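You operate a simulated robot arm through the tools that you are given. There is no shell and no other tool.

You are at the controls of a simulated robot arm. One attempt, no reset.

## Task
Take the purple felt pad and put it on the middle shelf of the tall rack. Then turn the knob on the yellow plate to 3. Then take the green eye and leave it on top of the small black bobbin. Then take the metal disc from the top of the blue stand and put it on top of the small green bobbin. Then take the small green clip and leave it on the shelf of the side bench. Then take the lime bin from the shelf of the side bench and put it on the top of the low stand. Then put the lime tray on the top of the side bench away on the top of the low stand. Keep to this order.

Only the result counts: the job must be done as asked and must still hold three seconds after the hand-in. Knocking over, shifting, dropping, spilling or breaking anything else fails it.

## Robot
A 6-joint arm with a fingered hand on a trunk, on a base that moves. Base frame: it is fixed to the floor where the robot stands at the start and does not move with it; the origin is under the middle of the robot, x ahead of it, y to its left, z up. Readings come in mm, degrees, newtons and seconds.
It reaches about 944 mm from its shoulder. Its first joint turns from -166.0 to 166.0 degrees. Places, roughly: green eye (3x3x2 cm) [-5900, 5300, 600]; knob on the yellow plate [-100, 5500, 1000]; lime bin (10x10x5 cm) [-7300, 11100, 300]; lime tray (13x8x2 cm) [-7000, 11600, 800]; metal disc (3x3x2 cm) [-6000, 1800, 800]; middle shelf of the tall rack [-1600, 3200, 1000]; purple felt pad (9x12x7 cm) [-1800, 3200, 1600]; shelf of the side bench [-7200, 11400, 300]; small black bobbin (6x6x10 cm) [-6200, 5300, 600]; small green bobbin (6x6x10 cm) [-6000, 2000, 900]; small green clip (3x2x4 cm) [-7300, 11200, 800]; top of the low stand [-8200, 10700, 700]. Payload 4 kg.
The tool frame sits at the grasp point between the pads (the TCP): z along the fingers, y along the line on which they close. The tips reach 26 mm beyond it. The gripper opens to 148 mm; its body begins 73 mm behind the TCP. The gripper is a hand of 3 fingers: y runs from the thumb to the fingers, the wrist lies at [0, 0, -239] in the tool frame, and closing takes about 1.5 s.
Orientation is that of the tool frame in the base frame, as a unit quaternion [x, y, z, w]. With the fingers straight down and closing along the base's y, the tool's x points along the base's -x, its y along +y and its z along -z.

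## Interface
- The arm moves only by the tool step_arm. Its argument "deltas" is a list of rows, each a list of 6 numbers: the shift along the base's x, y, z in mm, then the turn, a rotation vector about the base's x, y, z in degrees. In form: [[dx, dy, dz, wx, wy, wz], ...]. A call has 1 to 20 rows; each row is the pose to reach, as a shift and turn from the pose commanded when the call began. "grip" is the gripper command, from -1 (shut) to 1 (fully open), values between in proportion, set as the call begins (left out, the last holds). Rows are played at 5 a second. More than 50 mm and 8.6 degrees between two rows, or a gripper value outside its range, and nothing of the call is played. Where a pose cannot be reached the arm comes as near as it can. A force on the tool above 40 N (or 10 N above the force at the start of the call, whichever is more), or a blocked arm, ends the call early, and 0.2 s more pass. The fingers move at their own pace (about 153 mm/s each) and stop on an object; they squeeze with about 30 N. The grip force told is the motor's: it shows also when the fingers shut on nothing. Time passes only in rows, and 0.2 s behind the last, so rows that repeat a pose let the fingers close. It gives the time, the measured TCP pose, the force on the tool (base axes), the opening and the grip force at its end, in the units of the frame above (readings bear some noise), with the torque about the TCP (base axes, N m) and any sound that the robot's microphone picked up.
- Cameras (640 x 400 px; columns grow to the right, rows downward): "scene" is now at [24.5, 171.3, 1494.1]; the picture's right is [-0.02, -1.00, 0.00], its down [-0.51, 0.01, -0.86] and it looks along [0.86, -0.01, -0.51] (base axes); focal length 270 px, centre (320, 200). "wrist" rides on the gripper at [68, -39, -90] in the tool frame; the picture's right is [0.50, 0.87, 0.00], its down [-0.66, 0.38, -0.65] and it looks along [-0.57, 0.33, 0.76] (tool axes); focal length 222 px, centre (320, 200). There is no depth. A picture from a camera that has moved, and an enlarged one, comes with that camera's place and axes in the base frame and with its lens. The place of the scene camera against the robot may be out by one fixed shift of up to 18 mm in any direction.
- camera(camera): a new picture of that camera. The clock stands still meanwhile.
- move_column(by): slides the trunk up (or, below 0, down) by that many mm; the arm and the scene camera ride with it, the base frame stays. It gives what a move gives, with no picture.
- roll_base(legs): drives the robot by 1 to 6 legs, each [ahead, left, turn to the left] in mm, mm and degrees, along the robot's own axes; the way and the turn of a leg run together, so that a leg with both is an arc; at most 1500 mm and 180 degrees a leg. The arm and the cameras ride along, it lands a little off, and it stops where it bumps. It gives what a move gives.
- curl_fingers(finger1, finger2, thumb_bend): sets how far each is bent, from 0 (flat) to 100 (curled in); at 30 the hand is open as for a grip, at 70 the pads meet at the TCP. One left out holds its place. A second passes; each finger stops where it meets its share of the squeeze, and holds until it gets a number again. A gripper value or a shape takes the hand back. It gives what a move gives, with no picture; readings hold the bend of each and the force on the fingers (four entries, about 0 where the hand has none), thumb and palm.
- hand_shape(shape): the hand has 3 fingers and takes this shape, open, in about a second: jaw (thumb against the fingers, like two jaws); tri (thumb and two fingers); tip (a fingertip pinch); poke (one finger out to press); point (the index stretched); flat (the hand flat); cup (the hand cupped); fist (a fist). The gripper value then closes the fingers along that shape, each until it touches; the sizes above hold for jaw. It gives what a move gives, with no picture.
- turn_head(pan, tilt): turns the head with the scene camera to pan (to the left, within 155 degrees either way) and tilt (down, from -29 to 69), counted from straight ahead of the robot. It gives what a move gives.
- inspect(camera, box): a new picture of the part [left, top, right, bottom] of that camera's present view, enlarged. The clock stands still meanwhile.
- sign_off(): hands the job in; it is judged then, once.

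Nothing tells you exact positions but the pictures and the camera data. Unless the task says otherwise, let go and move clear before handing in.

The tools are called after ">>>" as a command line: name --pt "numbers of a row" for each row, then --argument value for the rest, lists and objects as JSON in quotes. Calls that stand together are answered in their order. step_arm: Moves the arm, as the interface text tells. Its arguments: {"type":"object","properties":{"deltas":{"type":"array"},"grip":{"type":"number"}},"required":["deltas"]} The other tools are called the same way: move_column (by) moves the trunk up or down; hand_shape (shape) gives the hand a shape; curl_fingers (finger1, finger2, thumb_bend) moves the fingers one by one; roll_base (legs) drives the base; turn_head (pan, tilt) turns the head that bears the scene camera; camera (camera) takes a picture; inspect (camera, box) takes an enlarged picture of a part of a camera's view; sign_off () hands the job in.

At the start:

```text
time_s: 0.0
tool_pos: [412.0, 157.1, 1153.6]
tool_rot: [0.0, 1.0, 0.0, -0.001]
contact_force: [0.3, -1.0, 0.5]
moment: [0.03, 0.02, 0.01]
gripper_width: 148.0
grip_force: 0.1
shape: jaw
bend: [30.0, 30.0, 30.0]
finger forces: [0.1, 0.0, 0.1, 0.0, 0.1, 0.1]
trunk travel left (down, up): [-425.0, 165.0]
robot x, y, heading: [1.7, 2.8, 0.1]
head pan, tilt (commanded): [-0.9, 30.9]
```

scene: 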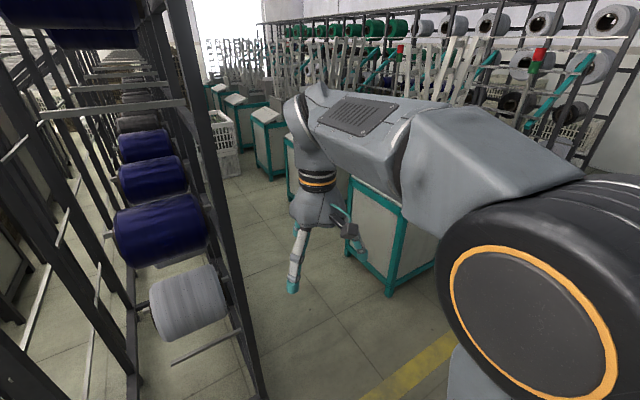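
wrist: 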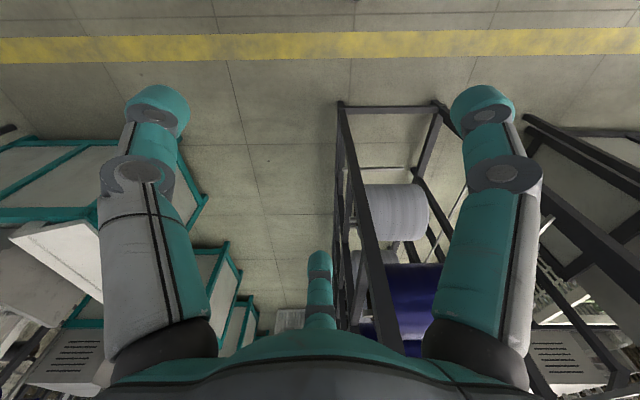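

I see the arm in front of the robot, in a textile hall with racks on the left; the goals are behind and to the left. I will look around with the head first, to plan a drive to the tall rack near (-1600, 3200).

>>> turn_head --pan 90 --tilt 15

>>> camera --camera "scene"

>>> turn_head --pan 150 --tilt 15

>>> camera --camera "scene"

>>> turn_head --pan -150 --tilt 15

>>> camera --camera "scene"

>>> turn_head --pan -80 --tilt 15

>>> camera --camera "scene"

```text
time_s: 1.7
tool_pos: [410.7, 158.5, 1154.2]
tool_rot: [-0.001, 1.0, -0.001, 0.0]
contact_force: [0.7, 0.8, -0.4]
moment: [0.02, -0.03, 0.02]
gripper_width: 147.8
grip_force: 0.0
shape: jaw
bend: [30.0, 30.0, 30.0]
finger forces: [0.0, 0.1, 0.0, 0.0, 0.1, 0.0]
trunk travel left (down, up): [-425.0, 165.0]
robot x, y, heading: [0.2, -2.1, -0.1]
head pan, tilt (commanded): [90.0, 15.0]
```

```text
taken
camera scene: at [-65.5, 266.1, 1519.7], right [1.0, 0.0, 0.0], down [0.0, -0.26, -0.97], along [0.0, 0.97, -0.26], focal length 270 px, centre (320, 200)
```

scene: 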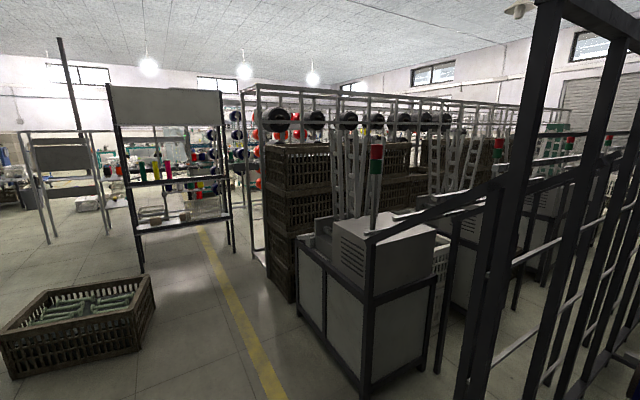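

```text
time_s: 3.0
tool_pos: [411.0, 158.0, 1153.1]
tool_rot: [0.0, 1.0, 0.0, 0.0]
contact_force: [-0.1, 0.2, 0.8]
moment: [0.01, -0.03, -0.02]
gripper_width: 147.6
grip_force: 0.1
shape: jaw
bend: [30.0, 30.0, 30.0]
finger forces: [0.0, 0.1, 0.0, 0.0, 0.0, 0.0]
trunk travel left (down, up): [-425.0, 165.0]
robot x, y, heading: [-0.8, 1.3, 0.0]
head pan, tilt (commanded): [150.0, 15.0]
```

```text
taken
camera scene: at [-146.5, 219.4, 1519.7], right [0.5, 0.87, 0.0], down [0.22, -0.13, -0.97], along [-0.84, 0.48, -0.26], focal length 270 px, centre (320, 200)
```

scene: 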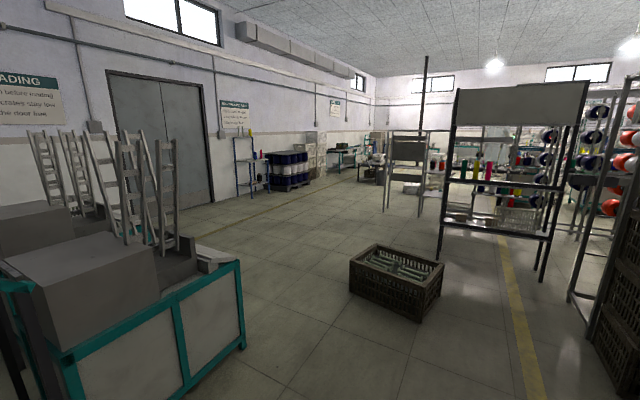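

```text
time_s: 7.0
tool_pos: [412.0, 158.1, 1153.4]
tool_rot: [0.0, 1.0, 0.0, 0.0]
contact_force: [-0.5, -0.5, -0.7]
moment: [0.0, -0.01, 0.0]
gripper_width: 148.0
grip_force: 0.1
shape: jaw
bend: [30.0, 30.0, 30.0]
finger forces: [0.0, 0.0, 0.1, 0.1, 0.0, 0.0]
trunk travel left (down, up): [-425.0, 165.0]
robot x, y, heading: [-0.4, 2.1, 0.2]
head pan, tilt (commanded): [-150.0, 15.0]
```

```text
taken
camera scene: at [-146.5, 126.0, 1519.7], right [-0.5, 0.87, 0.0], down [0.22, 0.13, -0.97], along [-0.84, -0.48, -0.26], focal length 270 px, centre (320, 200)
```

scene: 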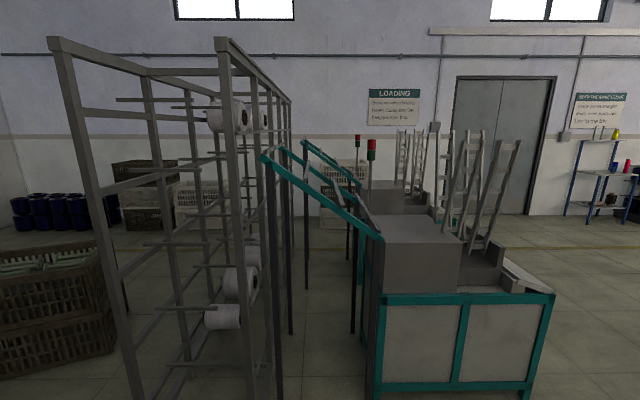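

```text
time_s: 8.5
tool_pos: [412.1, 157.0, 1154.1]
tool_rot: [-0.001, 1.0, 0.0, 0.0]
contact_force: [1.4, -0.2, 0.2]
moment: [-0.02, 0.02, -0.01]
gripper_width: 148.1
grip_force: 0.0
shape: jaw
bend: [30.0, 30.0, 30.0]
finger forces: [0.0, 0.0, 0.1, 0.0, 0.0, 0.0]
trunk travel left (down, up): [-425.0, 165.0]
robot x, y, heading: [0.7, -2.3, 0.2]
head pan, tilt (commanded): [-80.0, 15.0]
```

```text
taken
camera scene: at [-49.4, 80.7, 1519.7], right [-0.98, -0.17, 0.0], down [-0.04, 0.25, -0.97], along [0.17, -0.95, -0.26], focal length 270 px, centre (320, 200)
```

scene: 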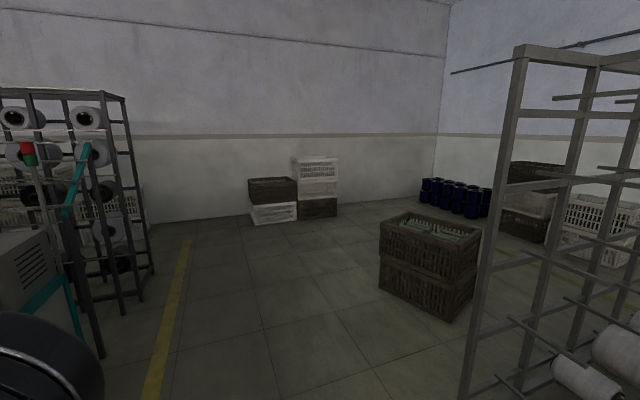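

The tall dark rack with a grey top panel stands ahead-left (about col 175 at pan 90), with a crate on the floor before it. I'll zoom in on the rack and look at the surroundings for the knob and drive corridors.

>>> turn_head --pan 115 --tilt 15

>>> camera --camera "scene"

>>> inspect --camera "scene" --box '[200, 60, 420, 260]'

>>> turn_head --pan 115 --tilt 50

>>> camera --camera "scene"

```text
time_s: 11.3
tool_pos: [411.5, 157.7, 1152.7]
tool_rot: [0.0, 1.0, 0.0, 0.0]
contact_force: [0.3, -0.4, 0.4]
moment: [0.02, 0.0, 0.0]
gripper_width: 148.0
grip_force: 0.1
shape: jaw
bend: [30.0, 30.0, 30.0]
finger forces: [0.1, 0.0, 0.1, 0.0, 0.0, 0.0]
trunk travel left (down, up): [-425.0, 165.0]
robot x, y, heading: [-4.3, -0.9, 0.2]
head pan, tilt (commanded): [115.0, 15.0]
```

```text
taken
camera scene: at [-105.0, 257.3, 1519.7], right [0.91, 0.42, 0.0], down [0.11, -0.23, -0.97], along [-0.41, 0.88, -0.26], focal length 270 px, centre (320, 200)
```

scene: 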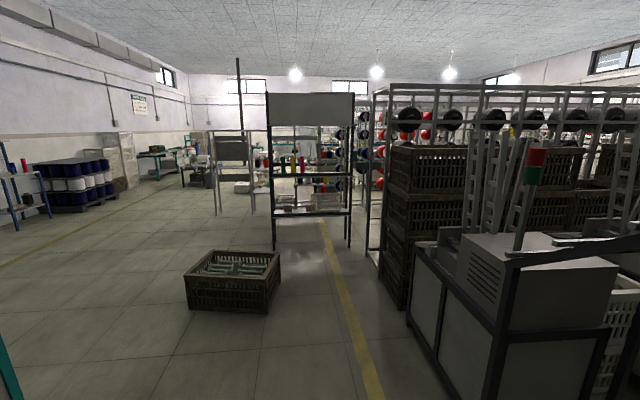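

```text
2.00 times, centred on (310, 160) of scene
camera zoom: at [-105.0, 257.3, 1519.7], right [0.91, 0.42, 0.0], down [0.11, -0.23, -0.97], along [-0.41, 0.88, -0.26], focal length 540 px, centre (340, 280)
```

zoom: 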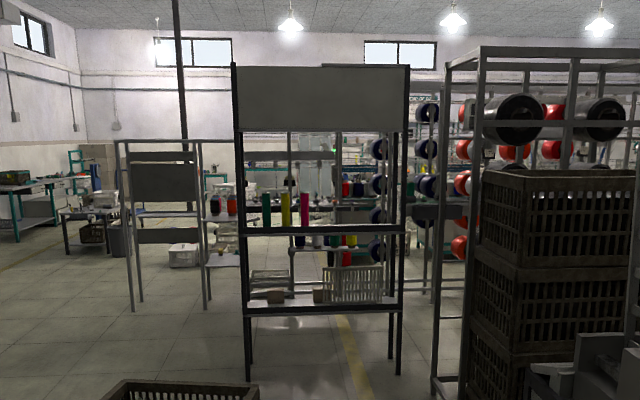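

```text
time_s: 12.3
tool_pos: [411.8, 157.7, 1153.6]
tool_rot: [0.0, 1.0, 0.0, 0.0]
contact_force: [0.8, 0.7, -1.2]
moment: [-0.01, -0.02, 0.01]
gripper_width: 148.0
grip_force: 0.2
shape: jaw
bend: [30.0, 30.0, 30.0]
finger forces: [0.0, 0.1, 0.0, 0.0, 0.1, 0.1]
trunk travel left (down, up): [-425.0, 165.0]
robot x, y, heading: [1.1, -3.9, 0.3]
head pan, tilt (commanded): [115.0, 50.0]
```

```text
taken
camera scene: at [-98.2, 242.5, 1466.0], right [0.91, 0.42, 0.0], down [0.32, -0.69, -0.64], along [-0.27, 0.58, -0.77], focal length 270 px, centre (320, 200)
```

scene: 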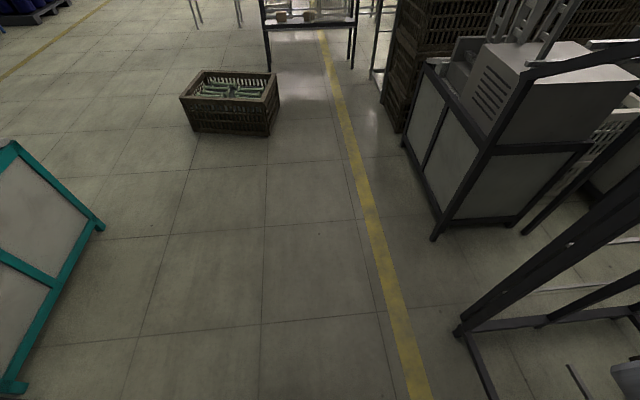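

The room is turned about 29° against the base frame; the tall rack shows me its back panel, so the pad on its top shelf is likely reached from the far side. I'll turn in place to face along the aisle and drive a first leg, then look again.

>>> roll_base --legs '[[0, 0, 119], [1100, 350, 0]]'

>>> turn_head --pan 0 --tilt 20

>>> camera --camera "scene"

>>> turn_head --pan 50 --tilt 20

>>> camera --camera "scene"

```text
time_s: 23.1
tool_pos: [-1169.2, 1095.0, 1153.6]
tool_rot: [0.859, -0.513, 0.0, -0.001]
contact_force: [-0.1, 0.8, -0.1]
moment: [0.0, 0.01, -0.04]
gripper_width: 147.9
grip_force: 0.0
shape: jaw
bend: [30.0, 30.0, 30.0]
finger forces: [0.1, 0.0, 0.0, 0.1, 0.0, 0.0]
trunk travel left (down, up): [-425.0, 165.0]
robot x, y, heading: [-833.2, 807.4, 118.5]
head pan, tilt (commanded): [115.0, 50.0]
```

```text
time_s: 25.1
tool_pos: [-1168.7, 1096.0, 1153.1]
tool_rot: [0.859, -0.513, 0.0, 0.0]
contact_force: [0.2, -0.4, 0.3]
moment: [-0.01, -0.04, 0.01]
gripper_width: 147.8
grip_force: 0.1
shape: jaw
bend: [30.0, 30.0, 30.0]
finger forces: [0.0, 0.0, 0.0, 0.1, 0.1, 0.1]
trunk travel left (down, up): [-425.0, 165.0]
robot x, y, heading: [-831.4, 810.3, 118.4]
head pan, tilt (commanded): [0.0, 20.0]
```

```text
taken
camera scene: at [-998.0, 772.9, 1511.5], right [0.88, 0.48, 0.0], down [0.16, -0.3, -0.94], along [-0.45, 0.83, -0.34], focal length 270 px, centre (320, 200)
```

scene: 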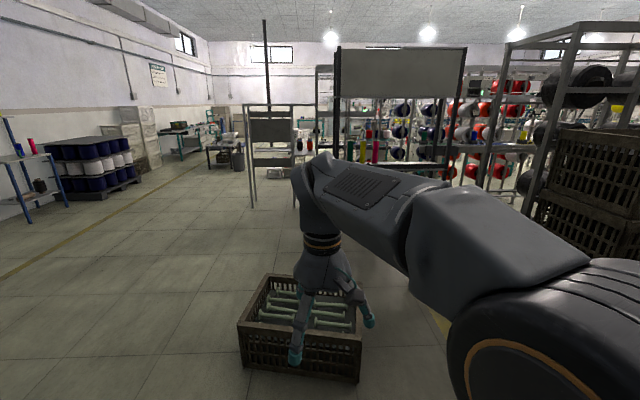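

```text
time_s: 26.3
tool_pos: [-1168.7, 1097.0, 1151.8]
tool_rot: [0.858, -0.513, 0.0, -0.001]
contact_force: [-0.6, -0.6, 0.4]
moment: [0.0, 0.0, 0.0]
gripper_width: 147.7
grip_force: 0.0
shape: jaw
bend: [30.0, 30.0, 30.0]
finger forces: [0.1, 0.1, 0.0, 0.0, 0.1, 0.1]
trunk travel left (down, up): [-425.0, 165.0]
robot x, y, heading: [-836.3, 804.5, 118.3]
head pan, tilt (commanded): [50.0, 20.0]
```

```text
taken
camera scene: at [-1044.9, 709.8, 1511.5], right [0.2, 0.98, 0.0], down [0.34, -0.07, -0.94], along [-0.92, 0.19, -0.34], focal length 270 px, centre (320, 200)
```

scene: 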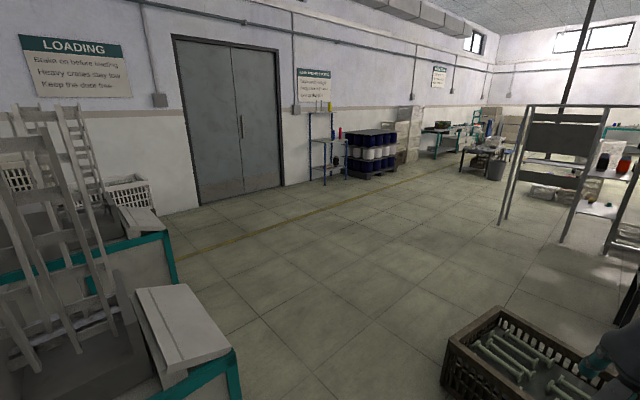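

The way on the left of the floor crate is open; I'll pass between the teal machine corner and the crate and stop west of the tall rack to see its far side.

>>> roll_base --legs '[[0, 0, 50], [1400, 0, 0], [600, 0, 0], [0, 0, -50], [1200, 0, 0]]'

>>> turn_head --pan -70 --tilt 10

>>> camera --camera "scene"

>>> turn_head --pan 0 --tilt 20

>>> camera --camera "scene"

```text
time_s: 46.3
tool_pos: [-3695.7, 2544.1, 1152.7]
tool_rot: [0.863, -0.505, 0.0, 0.0]
contact_force: [0.5, -0.1, 0.9]
moment: [0.0, 0.0, 0.0]
gripper_width: 148.0
grip_force: 0.0
shape: jaw
bend: [30.0, 30.0, 30.0]
finger forces: [0.1, 0.0, 0.0, 0.0, 0.0, 0.1]
trunk travel left (down, up): [-425.0, 165.0]
robot x, y, heading: [-3355.0, 2266.3, 119.5]
head pan, tilt (commanded): [50.0, 20.0]
```

```text
time_s: 48.3
tool_pos: [-3697.2, 2545.2, 1153.2]
tool_rot: [0.863, -0.505, 0.0, 0.0]
contact_force: [1.1, 0.3, -0.1]
moment: [-0.01, 0.02, -0.03]
gripper_width: 148.0
grip_force: 0.0
shape: jaw
bend: [30.0, 30.0, 30.0]
finger forces: [0.0, 0.0, 0.0, 0.0, 0.0, 0.0]
trunk travel left (down, up): [-425.0, 165.0]
robot x, y, heading: [-3355.4, 2262.7, 119.0]
head pan, tilt (commanded): [-70.0, 10.0]
```

```text
taken
camera scene: at [-3413.2, 2214.3, 1527.8], right [0.76, -0.65, 0.0], down [-0.11, -0.13, -0.98], along [0.64, 0.75, -0.17], focal length 270 px, centre (320, 200)
```

scene: 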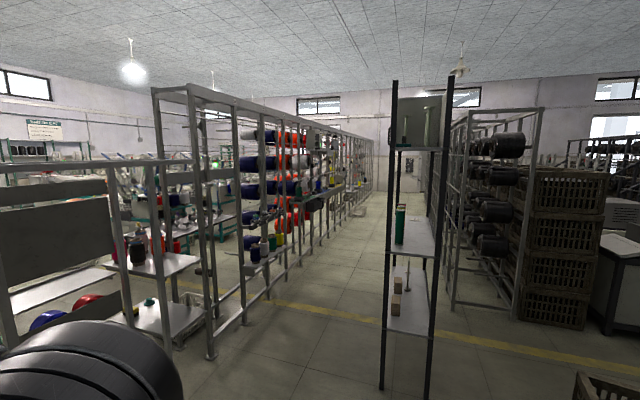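

```text
time_s: 49.7
tool_pos: [-3694.8, 2544.9, 1154.1]
tool_rot: [0.863, -0.505, -0.001, 0.001]
contact_force: [-0.6, 0.4, 0.0]
moment: [-0.02, -0.01, -0.02]
gripper_width: 148.2
grip_force: 0.1
shape: jaw
bend: [30.0, 30.0, 30.0]
finger forces: [0.1, 0.0, 0.0, 0.0, 0.0, 0.0]
trunk travel left (down, up): [-425.0, 165.0]
robot x, y, heading: [-3360.2, 2264.2, 119.3]
head pan, tilt (commanded): [0.0, 20.0]
```

```text
taken
camera scene: at [-3519.3, 2225.0, 1511.5], right [0.87, 0.49, 0.0], down [0.17, -0.3, -0.94], along [-0.46, 0.82, -0.34], focal length 270 px, centre (320, 200)
```

scene: 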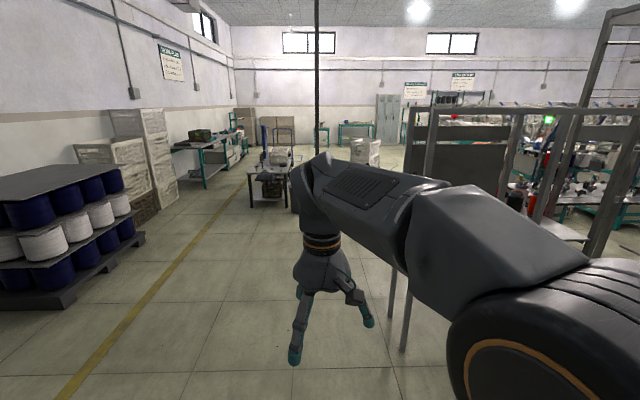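

From the west end I see the rack end-on; the top shelf is open to the north, panel on the south. I'll zoom in on the rack.

>>> turn_head --pan -70 --tilt 10

>>> inspect --camera "scene" --box '[360, 70, 480, 160]'

>>> inspect --camera "scene" --box '[330, 160, 490, 300]'

```text
time_s: 51.1
tool_pos: [-3695.8, 2544.2, 1153.5]
tool_rot: [0.863, -0.505, 0.0, 0.0]
contact_force: [0.2, 0.1, -0.7]
moment: [0.03, -0.01, 0.0]
gripper_width: 147.9
grip_force: 0.1
shape: jaw
bend: [30.0, 30.0, 30.0]
finger forces: [0.0, 0.1, 0.1, 0.0, 0.0, 0.0]
trunk travel left (down, up): [-425.0, 165.0]
robot x, y, heading: [-3356.2, 2266.7, 119.2]
head pan, tilt (commanded): [-70.0, 10.0]
```

```text
4.44 times, centred on (420, 115) of scene
camera zoom: at [-3413.2, 2214.3, 1527.8], right [0.76, -0.65, 0.0], down [-0.11, -0.13, -0.98], along [0.64, 0.75, -0.17], focal length 1201 px, centre (-124, 578)
```

zoom: 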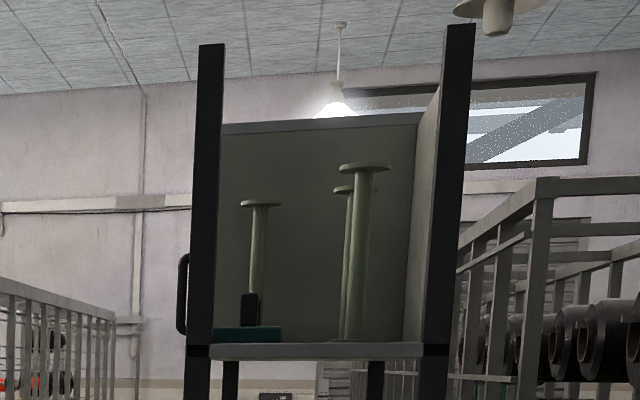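

```text
2.86 times, centred on (410, 230) of scene
camera zoom: at [-3413.2, 2214.3, 1527.8], right [0.76, -0.65, 0.0], down [-0.11, -0.13, -0.98], along [0.64, 0.75, -0.17], focal length 772 px, centre (63, 114)
```

zoom: 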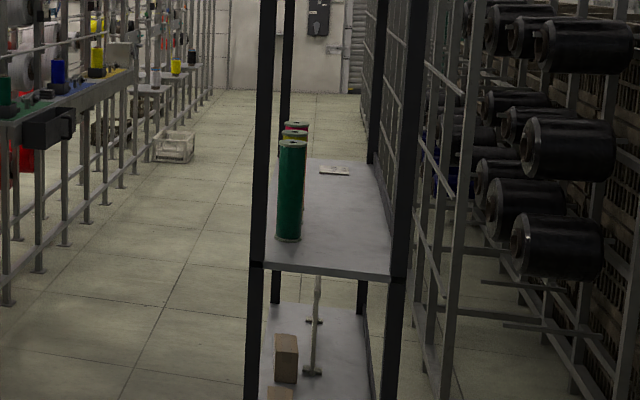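

The top compartment has a panel on the south and east and a handle on the north side; I need to see it from the north. I'll drive into the aisle north of the rack and look.

>>> roll_base --legs '[[0, 0, -90], [0, 800, 0], [700, 0, 0]]'

>>> turn_head --pan -40 --tilt 0

>>> camera --camera "scene"

>>> turn_head --pan 0 --tilt 25

>>> camera --camera "scene"

```text
time_s: 62.7
tool_pos: [-2851.1, 3641.7, 1152.9]
tool_rot: [-0.248, 0.969, -0.001, 0.001]
contact_force: [0.0, -0.3, -0.7]
moment: [-0.01, 0.01, 0.0]
gripper_width: 147.8
grip_force: 0.1
shape: jaw
bend: [30.0, 30.0, 30.0]
finger forces: [0.0, 0.0, 0.0, 0.1, 0.0, 0.0]
trunk travel left (down, up): [-425.0, 165.0]
robot x, y, heading: [-3137.2, 3305.6, 29.0]
head pan, tilt (commanded): [-70.0, 10.0]
```

```text
time_s: 63.6
tool_pos: [-2851.3, 3641.3, 1152.9]
tool_rot: [-0.247, 0.969, 0.0, 0.0]
contact_force: [0.3, -0.4, 0.4]
moment: [-0.02, -0.05, -0.02]
gripper_width: 147.8
grip_force: 0.0
shape: jaw
bend: [30.0, 30.0, 30.0]
finger forces: [0.0, 0.0, 0.1, 0.1, 0.0, 0.0]
trunk travel left (down, up): [-425.0, 165.0]
robot x, y, heading: [-3134.8, 3304.5, 28.5]
head pan, tilt (commanded): [-40.0, 0.0]
```

```text
taken
camera scene: at [-3183.3, 3410.9, 1543.8], right [-0.2, -0.98, 0.0], down [0.0, 0.0, -1.0], along [0.98, -0.2, 0.0], focal length 270 px, centre (320, 200)
```

scene: 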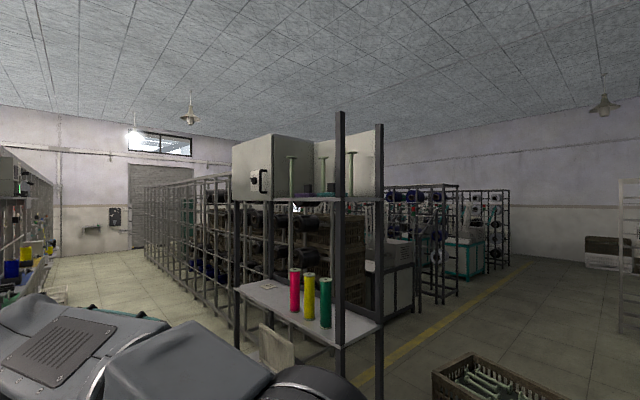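

```text
time_s: 64.7
tool_pos: [-2851.0, 3641.9, 1152.8]
tool_rot: [-0.248, 0.969, 0.0, 0.0]
contact_force: [0.6, -1.1, 0.6]
moment: [0.04, -0.01, 0.0]
gripper_width: 147.8
grip_force: 0.1
shape: jaw
bend: [30.0, 30.0, 30.0]
finger forces: [0.0, 0.1, 0.1, 0.0, 0.1, 0.0]
trunk travel left (down, up): [-425.0, 165.0]
robot x, y, heading: [-3137.5, 3304.4, 28.6]
head pan, tilt (commanded): [0.0, 25.0]
```

```text
taken
camera scene: at [-3190.8, 3472.8, 1503.5], right [0.48, -0.88, 0.0], down [-0.37, -0.2, -0.91], along [0.79, 0.44, -0.42], focal length 270 px, centre (320, 200)
```

scene: 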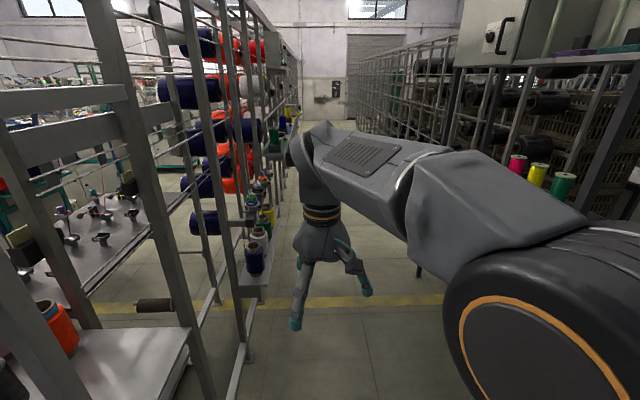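

There is a boxed cabinet at the east half of the top shelf, and a purple item on the open part. I'll zoom in on it.

>>> turn_head --pan -40 --tilt 0

>>> inspect --camera "scene" --box '[220, 110, 400, 220]'

>>> inspect --camera "scene" --box '[220, 220, 400, 340]'

```text
time_s: 65.8
tool_pos: [-2851.3, 3641.6, 1153.4]
tool_rot: [-0.247, 0.969, 0.001, -0.001]
contact_force: [0.1, -1.2, 0.2]
moment: [0.0, 0.0, 0.02]
gripper_width: 147.7
grip_force: 0.1
shape: jaw
bend: [30.0, 30.0, 30.0]
finger forces: [0.0, 0.0, 0.1, 0.0, 0.1, 0.0]
trunk travel left (down, up): [-425.0, 165.0]
robot x, y, heading: [-3134.1, 3302.9, 28.9]
head pan, tilt (commanded): [-40.0, 0.0]
```

```text
3.56 times, centred on (310, 165) of scene
camera zoom: at [-3183.3, 3411.1, 1543.8], right [-0.19, -0.98, 0.0], down [0.0, 0.0, -1.0], along [0.98, -0.19, 0.0], focal length 961 px, centre (356, 324)
```

zoom: 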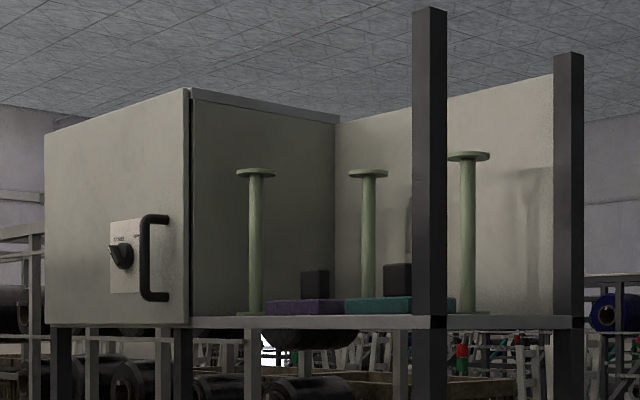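

```text
3.33 times, centred on (310, 280) of scene
camera zoom: at [-3183.3, 3411.1, 1543.8], right [-0.19, -0.98, 0.0], down [0.0, 0.0, -1.0], along [0.98, -0.19, 0.0], focal length 901 px, centre (353, -67)
```

zoom: 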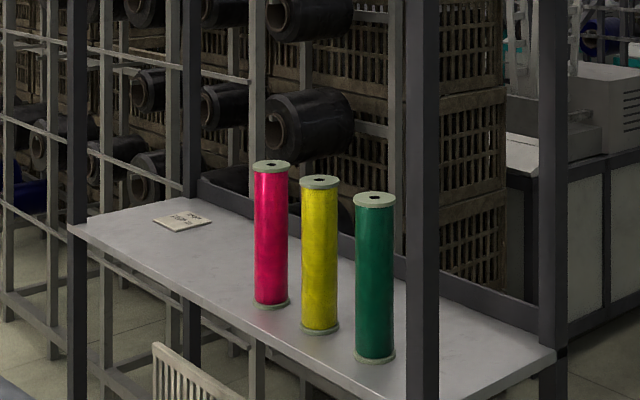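

The purple pad (slab with a small black knob on top) stands on the open top shelf near (-1780, 3200, 1550), the middle shelf holds three bobbins and a tag. I'll drive further along the aisle so that the pad is abreast of the robot.

>>> roll_base --legs '[[900, 0, 0]]'

>>> turn_head --pan -70 --tilt 0

>>> camera --camera "scene"

>>> turn_head --pan -20 --tilt 20

>>> camera --camera "scene"

>>> camera --camera "wrist"

```text
time_s: 70.5
tool_pos: [-2062.4, 4080.3, 1152.9]
tool_rot: [-0.251, 0.968, 0.0, 0.0]
contact_force: [-1.1, 1.0, -0.1]
moment: [-0.02, 0.0, -0.01]
gripper_width: 147.9
grip_force: 0.1
shape: jaw
bend: [30.0, 30.0, 30.0]
finger forces: [0.0, 0.1, 0.1, 0.0, 0.0, 0.0]
trunk travel left (down, up): [-425.0, 165.0]
robot x, y, heading: [-2341.6, 3744.6, 29.1]
head pan, tilt (commanded): [-40.0, 0.0]
```

```text
time_s: 71.5
tool_pos: [-2061.0, 4081.8, 1153.2]
tool_rot: [-0.251, 0.968, 0.0, 0.0]
contact_force: [-0.2, -0.1, 0.0]
moment: [0.0, 0.01, -0.01]
gripper_width: 147.9
grip_force: 0.1
shape: jaw
bend: [30.0, 30.0, 30.0]
finger forces: [0.1, 0.0, 0.0, 0.0, 0.0, 0.0]
trunk travel left (down, up): [-425.0, 165.0]
robot x, y, heading: [-2343.9, 3742.7, 29.1]
head pan, tilt (commanded): [-70.0, 0.0]
```

```text
taken
camera scene: at [-2412.1, 3807.4, 1543.8], right [-0.65, -0.76, 0.0], down [0.0, 0.0, -1.0], along [0.76, -0.65, 0.0], focal length 270 px, centre (320, 200)
```

scene: 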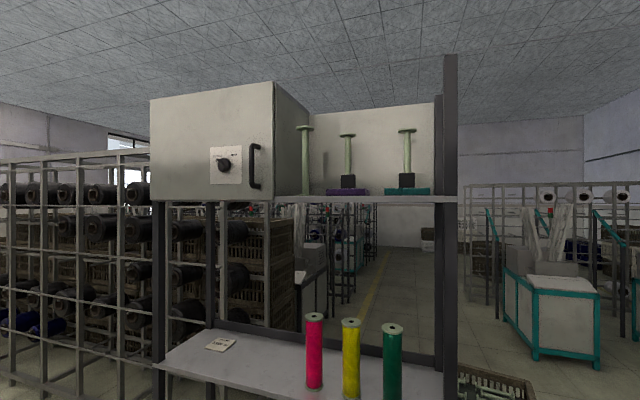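

```text
time_s: 72.7
tool_pos: [-2061.6, 4080.9, 1152.6]
tool_rot: [-0.252, 0.968, -0.001, 0.0]
contact_force: [0.4, -1.1, -0.1]
moment: [-0.01, 0.0, -0.01]
gripper_width: 148.0
grip_force: 0.1
shape: jaw
bend: [30.0, 30.0, 30.0]
finger forces: [0.0, 0.0, 0.0, 0.0, 0.1, 0.1]
trunk travel left (down, up): [-425.0, 165.0]
robot x, y, heading: [-2339.7, 3744.4, 29.3]
head pan, tilt (commanded): [-20.0, 20.0]
```

```text
taken
camera scene: at [-2388.3, 3881.0, 1511.6], right [0.16, -0.99, 0.0], down [-0.34, -0.05, -0.94], along [0.93, 0.15, -0.34], focal length 270 px, centre (320, 200)
```

scene: 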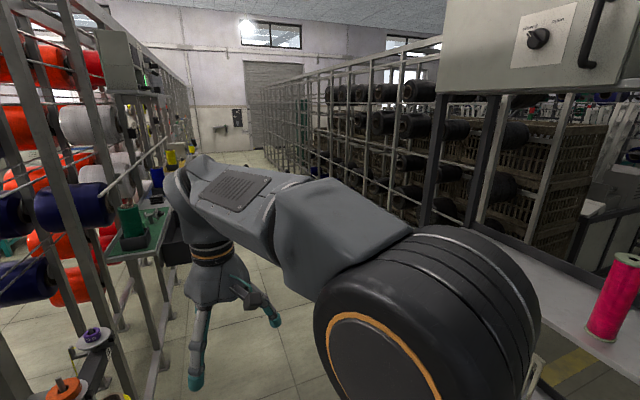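

```text
taken
camera wrist: at [-2102.3, 4015.2, 1243.7], right [-0.86, 0.51, 0.0], down [0.39, 0.65, 0.65], along [0.34, 0.56, -0.76], focal length 222 px, centre (320, 200)
```

wrist: 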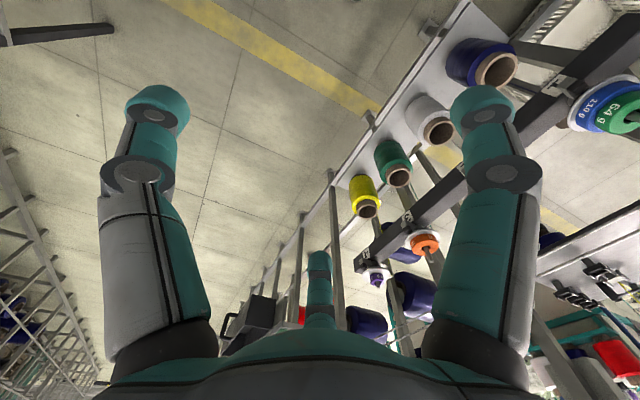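

The pad stands at about (-1830, 3205); it's roughly 540 mm to my right and in reach. Before reaching, I'll check in free air how the hand closes in its shapes, to choose the grasp.

>>> step_arm --pt "0 0 0 0 0 0" --pt "0 0 0 0 0 0" --pt "0 0 0 0 0 0" --pt "0 0 0 0 0 0" --pt "0 0 0 0 0 0" --pt "0 0 0 0 0 0" --pt "0 0 0 0 0 0" --grip -0.8

>>> camera --camera "wrist"

>>> hand_shape --shape "tip"

>>> camera --camera "wrist"

>>> step_arm --pt "0 0 0 0 0 0" --pt "0 0 0 0 0 0" --pt "0 0 0 0 0 0" --pt "0 0 0 0 0 0" --pt "0 0 0 0 0 0" --pt "0 0 0 0 0 0" --pt "0 0 0 0 0 0" --grip -0.8

>>> camera --camera "wrist"

>>> hand_shape --shape "tri"

>>> camera --camera "wrist"

>>> step_arm --pt "0 0 0 0 0 0" --pt "0 0 0 0 0 0" --pt "0 0 0 0 0 0" --pt "0 0 0 0 0 0" --pt "0 0 0 0 0 0" --pt "0 0 0 0 0 0" --pt "0 0 0 0 0 0" --grip -0.8

>>> camera --camera "wrist"

```text
time_s: 74.3
tool_pos: [-2061.9, 4081.4, 1152.9]
tool_rot: [-0.252, 0.968, 0.0, 0.0]
contact_force: [0.0, 0.4, 1.0]
moment: [0.01, 0.02, 0.04]
gripper_width: 15.0
grip_force: 0.0
shape: jaw
bend: [73.0, 73.0, 70.0]
finger forces: [0.0, 0.0, 0.1, 0.1, 0.0, 0.0]
trunk travel left (down, up): [-425.0, 165.0]
robot x, y, heading: [-2344.0, 3744.7, 29.5]
head pan, tilt (commanded): [-20.0, 20.0]
```

```text
taken
camera wrist: at [-2102.3, 4015.2, 1243.7], right [-0.86, 0.51, 0.0], down [0.39, 0.65, 0.65], along [0.34, 0.56, -0.76], focal length 222 px, centre (320, 200)
```

wrist: 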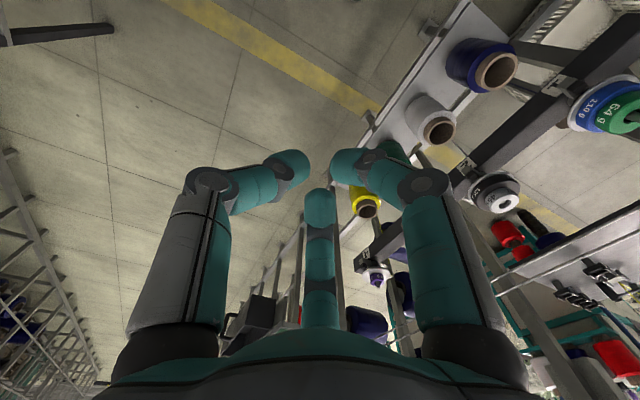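

```text
time_s: 75.2
tool_pos: [-2062.0, 4081.9, 1152.4]
tool_rot: [-0.252, 0.968, 0.0, 0.0]
contact_force: [0.5, 0.5, 0.3]
moment: [-0.01, 0.03, 0.03]
gripper_width: 148.1
grip_force: 0.0
shape: tip
bend: [30.0, 30.0, 30.0]
finger forces: [0.0, 0.0, 0.1, 0.0, 0.1, 0.0]
trunk travel left (down, up): [-425.0, 165.0]
robot x, y, heading: [-2340.8, 3746.0, 29.2]
head pan, tilt (commanded): [-20.0, 20.0]
```

```text
taken
camera wrist: at [-2102.3, 4015.2, 1243.7], right [-0.86, 0.51, 0.0], down [0.39, 0.65, 0.65], along [0.34, 0.56, -0.76], focal length 222 px, centre (320, 200)
```

wrist: 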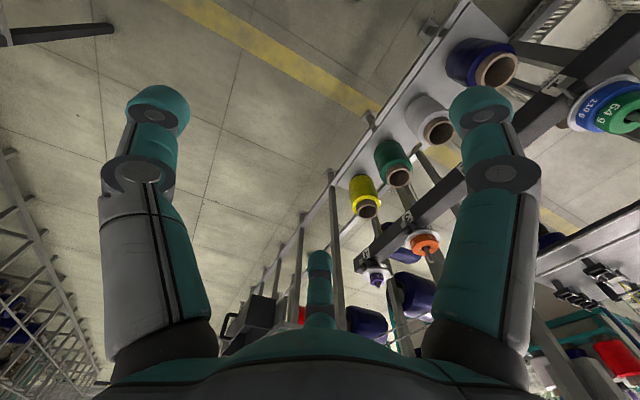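

```text
time_s: 76.8
tool_pos: [-2060.6, 4082.4, 1154.2]
tool_rot: [-0.252, 0.968, 0.0, -0.001]
contact_force: [-0.4, 0.1, -0.8]
moment: [0.0, 0.03, 0.02]
gripper_width: 15.1
grip_force: 0.0
shape: tip
bend: [73.0, 73.0, 70.0]
finger forces: [0.0, 0.0, 0.1, 0.1, 0.1, 0.0]
trunk travel left (down, up): [-425.0, 165.0]
robot x, y, heading: [-2349.2, 3742.3, 29.2]
head pan, tilt (commanded): [-20.0, 20.0]
```

```text
taken
camera wrist: at [-2102.3, 4015.2, 1243.7], right [-0.86, 0.51, 0.0], down [0.39, 0.65, 0.65], along [0.34, 0.56, -0.76], focal length 222 px, centre (320, 200)
```

wrist: 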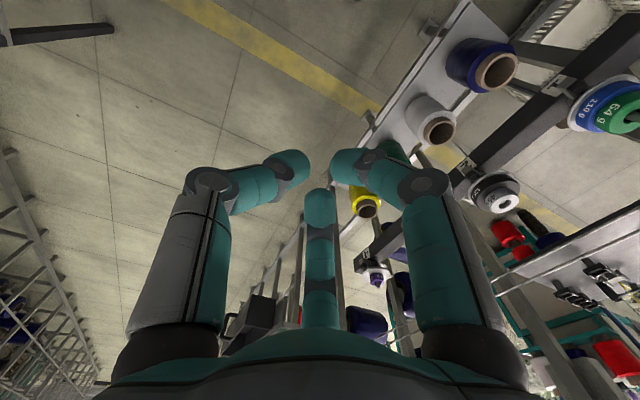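

```text
time_s: 77.7
tool_pos: [-2060.7, 4081.6, 1153.7]
tool_rot: [-0.251, 0.968, 0.0, 0.0]
contact_force: [0.9, -0.3, -1.2]
moment: [0.0, 0.01, 0.02]
gripper_width: 147.9
grip_force: 0.0
shape: tri
bend: [30.0, 30.0, 30.0]
finger forces: [0.1, 0.1, 0.0, 0.0, 0.0, 0.1]
trunk travel left (down, up): [-425.0, 165.0]
robot x, y, heading: [-2340.7, 3743.8, 29.3]
head pan, tilt (commanded): [-20.0, 20.0]
```

```text
taken
camera wrist: at [-2102.3, 4015.2, 1243.7], right [-0.86, 0.51, 0.0], down [0.39, 0.65, 0.65], along [0.34, 0.56, -0.76], focal length 222 px, centre (320, 200)
```

wrist: 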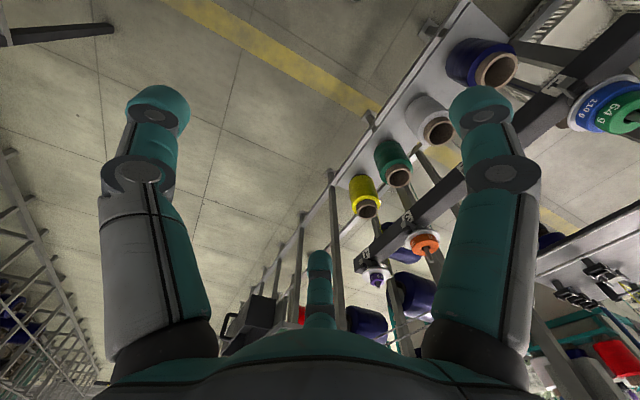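

```text
time_s: 79.3
tool_pos: [-2061.8, 4081.2, 1152.6]
tool_rot: [-0.251, 0.968, 0.0, 0.0]
contact_force: [-0.3, -0.5, 0.2]
moment: [-0.04, -0.02, 0.0]
gripper_width: 14.9
grip_force: 0.0
shape: tri
bend: [73.0, 73.0, 70.0]
finger forces: [0.1, 0.0, 0.1, 0.0, 0.0, 0.1]
trunk travel left (down, up): [-425.0, 165.0]
robot x, y, heading: [-2343.2, 3740.5, 29.1]
head pan, tilt (commanded): [-20.0, 20.0]
```

```text
taken
camera wrist: at [-2102.3, 4015.2, 1243.7], right [-0.86, 0.51, 0.0], down [0.39, 0.65, 0.65], along [0.34, 0.56, -0.76], focal length 222 px, centre (320, 200)
```

wrist: 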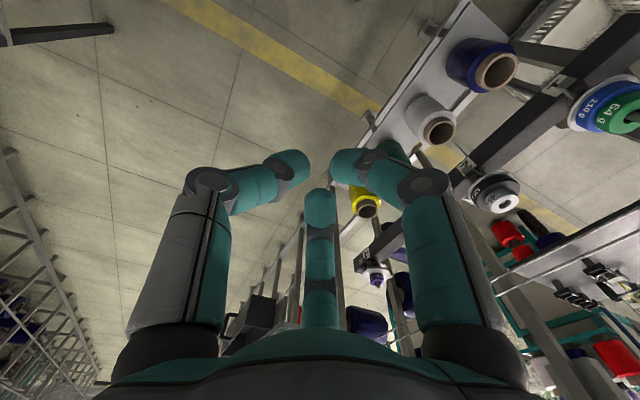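

All three grip shapes of this hand are a 3-jaw chuck (thumb at tool −y, fingers at ±60° opposite), so I'll take the pad by its knob from above. I raise the trunk and swing the arm to the right, staying well off the rack.

>>> move_column --by 165

>>> step_arm --pt "33.7 -31.1 10 0 0 -6" --pt "64.0 -65.9 20 0 0 -12" --pt "90.5 -103.7 30 0 0 -18" --pt "113.0 -144.0 40 0 0 -24" --pt "131.0 -186.5 50 0 0 -30" --pt "144.7 -230.6 60 0 0 -36" --pt "153.6 -276.0 70 0 0 -42" --pt "157.7 -321.9 80 0 0 -48" --pt "156.9 -368.0 90 0 0 -54" --pt "151.4 -413.9 100 0 0 -60" --pt "141.1 -458.8 110 0 0 -66" --pt "126.1 -502.5 120 0 0 -72" --pt "106.7 -544.5 130 0 0 -78" --pt "83.0 -584.1 140 0 0 -84" --pt "55.3 -621.0 150 0 0 -90" --grip 1

>>> turn_head --pan -75 --tilt 20

>>> camera --camera "scene"

>>> camera --camera "wrist"

```text
time_s: 81.1
tool_pos: [-2061.3, 4080.6, 1318.3]
tool_rot: [-0.252, 0.968, 0.0, 0.0]
contact_force: [0.5, 0.2, -0.3]
moment: [0.0, 0.02, 0.0]
gripper_width: 15.1
grip_force: 0.0
shape: tri
bend: [73.0, 73.0, 70.0]
finger forces: [0.0, 0.0, 0.0, 0.1, 0.0, 0.1]
trunk travel left (down, up): [-590.0, 0.0]
robot x, y, heading: [-2343.5, 3746.4, 29.3]
head pan, tilt (commanded): [-20.0, 20.0]
```

```text
time_s: 84.3
tool_pos: [-2008.6, 3462.2, 1460.5]
tool_rot: [0.507, 0.862, -0.001, 0.002]
contact_force: [-0.2, 0.3, -0.1]
moment: [-0.01, -0.02, -0.02]
gripper_width: 147.7
grip_force: 0.2
shape: tri
bend: [30.0, 30.0, 30.0]
finger forces: [0.0, 0.0, 0.0, 0.0, 0.0, 0.1]
out of reach, approached as far as the arm can: row 15
trunk travel left (down, up): [-590.0, 0.0]
robot x, y, heading: [-2345.1, 3743.9, 29.3]
head pan, tilt (commanded): [-20.0, 20.0]
```

```text
time_s: 85.6
tool_pos: [-2006.8, 3461.5, 1459.8]
tool_rot: [0.506, 0.862, 0.001, 0.002]
contact_force: [0.2, 0.5, 0.4]
moment: [0.01, 0.01, 0.0]
gripper_width: 147.9
grip_force: 0.1
shape: tri
bend: [30.0, 30.0, 30.0]
finger forces: [0.0, 0.0, 0.1, 0.0, 0.1, 0.1]
trunk travel left (down, up): [-590.0, 0.0]
robot x, y, heading: [-2344.6, 3740.5, 29.3]
head pan, tilt (commanded): [-75.0, 20.0]
```

```text
taken
camera scene: at [-2415.3, 3799.3, 1676.5], right [-0.72, -0.7, 0.0], down [-0.24, 0.25, -0.94], along [0.66, -0.67, -0.34], focal length 270 px, centre (320, 200)
```

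scene: 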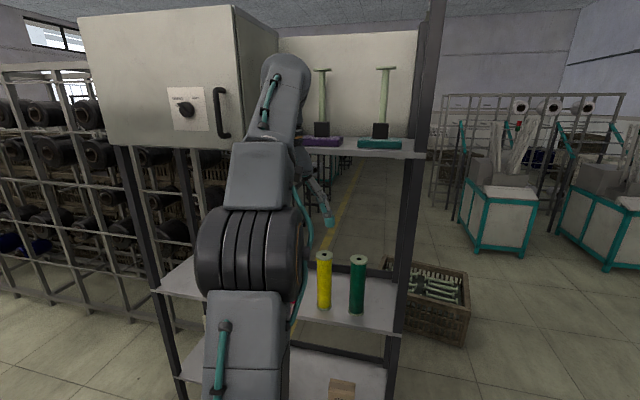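

```text
taken
camera wrist: at [-2075.8, 3503.4, 1550.2], right [0.51, 0.86, 0.0], down [0.65, -0.39, 0.66], along [0.56, -0.34, -0.75], focal length 222 px, centre (320, 200)
```

wrist: 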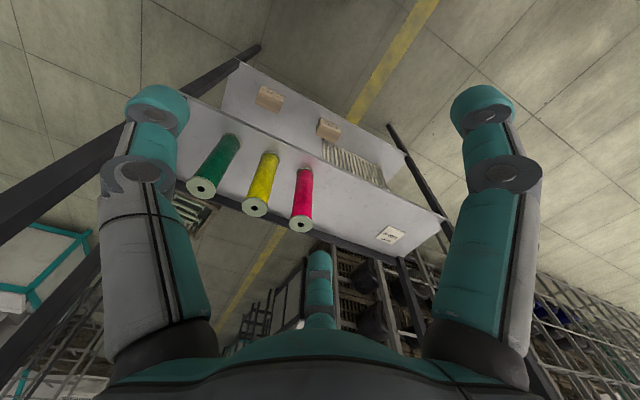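

Row 15 was just out of reach, so the shoulder sits lower than I assumed; a purely vertical grasp at the top shelf isn't possible from here. I'll test in free air how high the arm gets with the hand tilted 45° toward the rack.

>>> step_arm --pt "5.7 -10.2 35 -6.54 -3.67 0" --pt "11.4 -20.4 70 -13.1 -7.3 0" --pt "17.1 -30.6 105 -19.6 -11.0 0" --pt "22.8 -40.8 140 -26.2 -14.7 0" --pt "28.5 -51 175 -32.7 -18.3 0" --pt "34 -61 210 -39.2 -22.0 0" --grip 1

>>> camera --camera "scene"

>>> camera --camera "wrist"

```text
time_s: 87.0
tool_pos: [-1966.7, 3438.9, 1610.1]
tool_rot: [0.475, 0.808, -0.172, 0.302]
contact_force: [0.0, 0.4, 1.1]
moment: [-0.05, -0.04, 0.02]
gripper_width: 148.2
grip_force: 0.0
shape: tri
bend: [30.0, 30.0, 30.0]
finger forces: [0.0, 0.1, 0.0, 0.1, 0.1, 0.0]
out of reach, approached as far as the arm can: row 1, 2, 3, 4, 5, 6
trunk travel left (down, up): [-590.0, 0.0]
robot x, y, heading: [-2343.1, 3744.8, 29.2]
head pan, tilt (commanded): [-75.0, 20.0]
```

```text
taken
camera scene: at [-2416.6, 3801.3, 1676.4], right [-0.72, -0.7, 0.0], down [-0.24, 0.24, -0.94], along [0.66, -0.67, -0.34], focal length 270 px, centre (320, 200)
```

scene: 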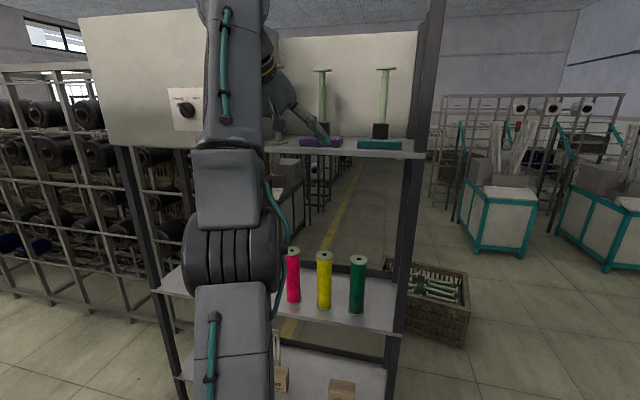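

```text
taken
camera wrist: at [-2055.9, 3516.6, 1634.6], right [0.57, 0.76, -0.32], down [0.36, 0.12, 0.93], along [0.74, -0.64, -0.2], focal length 222 px, centre (320, 200)
```

wrist: 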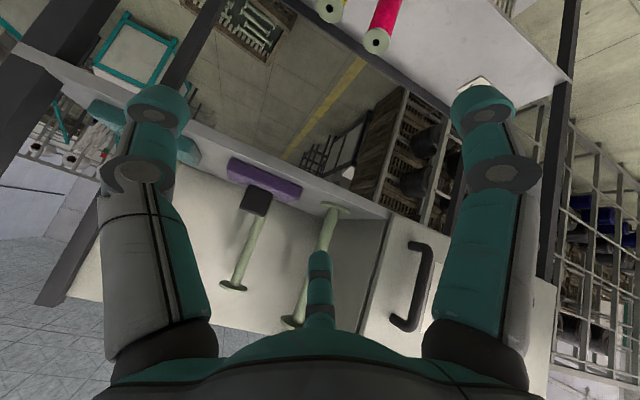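

With 41° of tilt the TCP reaches z 1610 at about 485 mm from the robot axis, so I should stand nearer to the rack. I'll look down at my own base to judge its footprint.

>>> turn_head --pan -130 --tilt 69

>>> camera --camera "scene"

>>> turn_head --pan 120 --tilt 69

>>> camera --camera "scene"

>>> turn_head --pan -75 --tilt 69

>>> camera --camera "scene"

```text
time_s: 88.2
tool_pos: [-1965.5, 3436.6, 1608.2]
tool_rot: [0.475, 0.81, -0.172, 0.299]
contact_force: [-0.7, 0.8, -0.4]
moment: [-0.01, 0.02, -0.02]
gripper_width: 148.2
grip_force: 0.0
shape: tri
bend: [30.0, 30.0, 30.0]
finger forces: [0.0, 0.0, 0.0, 0.1, 0.0, 0.0]
trunk travel left (down, up): [-590.0, 0.0]
robot x, y, heading: [-2343.1, 3743.6, 29.2]
head pan, tilt (commanded): [-130.0, 68.8]
```

```text
taken
camera scene: at [-2490.7, 3811.1, 1609.0], right [-0.98, 0.19, 0.0], down [0.17, 0.92, -0.36], along [-0.07, -0.36, -0.93], focal length 270 px, centre (320, 200)
```

scene: 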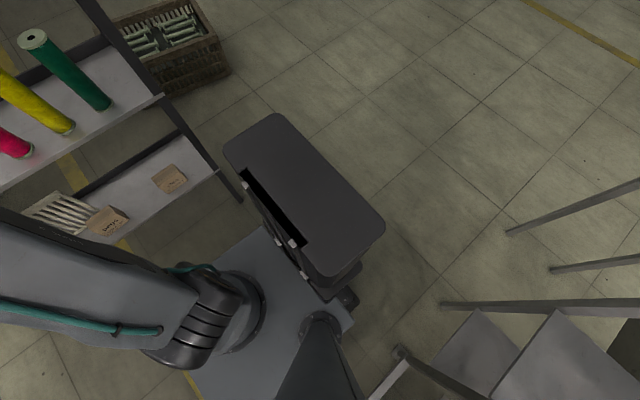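

```text
time_s: 91.7
tool_pos: [-1965.5, 3436.6, 1608.6]
tool_rot: [0.475, 0.809, -0.173, 0.3]
contact_force: [0.5, 0.8, 0.0]
moment: [-0.02, 0.01, 0.01]
gripper_width: 148.3
grip_force: 0.0
shape: tri
bend: [30.0, 30.0, 30.0]
finger forces: [0.0, 0.0, 0.0, 0.0, 0.0, 0.0]
trunk travel left (down, up): [-590.0, 0.0]
robot x, y, heading: [-2342.5, 3743.8, 29.3]
head pan, tilt (commanded): [120.0, 68.8]
```

```text
taken
camera scene: at [-2528.2, 3894.8, 1609.0], right [0.51, 0.86, 0.0], down [0.8, -0.48, -0.36], along [-0.31, 0.19, -0.93], focal length 270 px, centre (320, 200)
```

scene: 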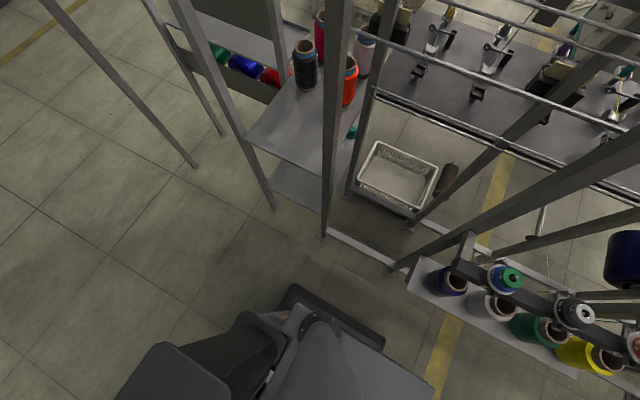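

```text
time_s: 94.6
tool_pos: [-1965.4, 3436.5, 1608.2]
tool_rot: [0.475, 0.81, -0.172, 0.3]
contact_force: [0.9, -0.5, 0.5]
moment: [0.0, -0.02, 0.03]
gripper_width: 148.0
grip_force: 0.1
shape: tri
bend: [30.0, 30.0, 30.0]
finger forces: [0.1, 0.1, 0.0, 0.0, 0.0, 0.0]
trunk travel left (down, up): [-590.0, 0.0]
robot x, y, heading: [-2346.5, 3742.2, 29.2]
head pan, tilt (commanded): [-75.0, 68.8]
```

```text
taken
camera scene: at [-2441.2, 3826.0, 1609.0], right [-0.72, -0.7, 0.0], down [-0.65, 0.67, -0.36], along [0.25, -0.26, -0.93], focal length 270 px, centre (320, 200)
```

scene: 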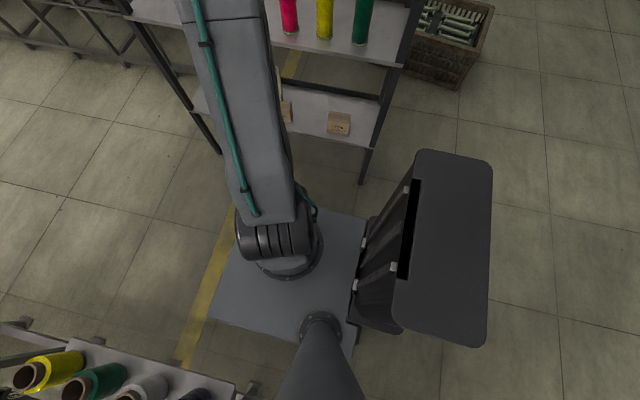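

The arm's base sits on the lift plate, about 100 mm ahead of the robot centre; the footprint is about ±250 mm wide, so I can stand some 200 mm closer to the rack. I'll retract the hand a bit, then shift the base sideways toward the rack.

>>> step_arm --pt "-12 22 -13 0 0 0" --pt "-24 44 -26 0 0 0" --pt "-36 65 -39 0 0 0" --pt "-49 87 -50 0 0 0"

```text
time_s: 95.6
tool_pos: [-1968.7, 3442.7, 1607.6]
tool_rot: [0.475, 0.81, -0.172, 0.298]
contact_force: [0.5, 0.7, 0.2]
moment: [-0.03, -0.04, 0.01]
gripper_width: 148.0
grip_force: 0.1
shape: tri
bend: [30.0, 30.0, 30.0]
finger forces: [0.0, 0.1, 0.1, 0.1, 0.0, 0.0]
out of reach, approached as far as the arm can: row 1, 2, 3, 4
trunk travel left (down, up): [-590.0, 0.0]
robot x, y, heading: [-2343.0, 3743.5, 29.4]
head pan, tilt (commanded): [-75.0, 68.8]
```

The arm is at a corner of its range there; I'll first bring it to a clean pose with 50° tilt a little lower and nearer, and check that the command is met.

>>> step_arm --pt "35 -31 6 -2.18 -1.22 0" --pt "69.7 -61.3 12 -4.36 -2.44 0"

```text
time_s: 96.2
tool_pos: [-1917.6, 3405.7, 1595.2]
tool_rot: [0.467, 0.794, -0.194, 0.337]
contact_force: [-1.0, 0.1, 0.7]
moment: [-0.03, -0.04, 0.02]
gripper_width: 148.0
grip_force: 0.0
shape: tri
bend: [30.0, 30.0, 30.0]
finger forces: [0.0, 0.1, 0.1, 0.1, 0.1, 0.0]
out of reach, approached as far as the arm can: row 1, 2
trunk travel left (down, up): [-590.0, 0.0]
robot x, y, heading: [-2344.7, 3739.0, 28.9]
head pan, tilt (commanded): [-75.0, 68.8]
```

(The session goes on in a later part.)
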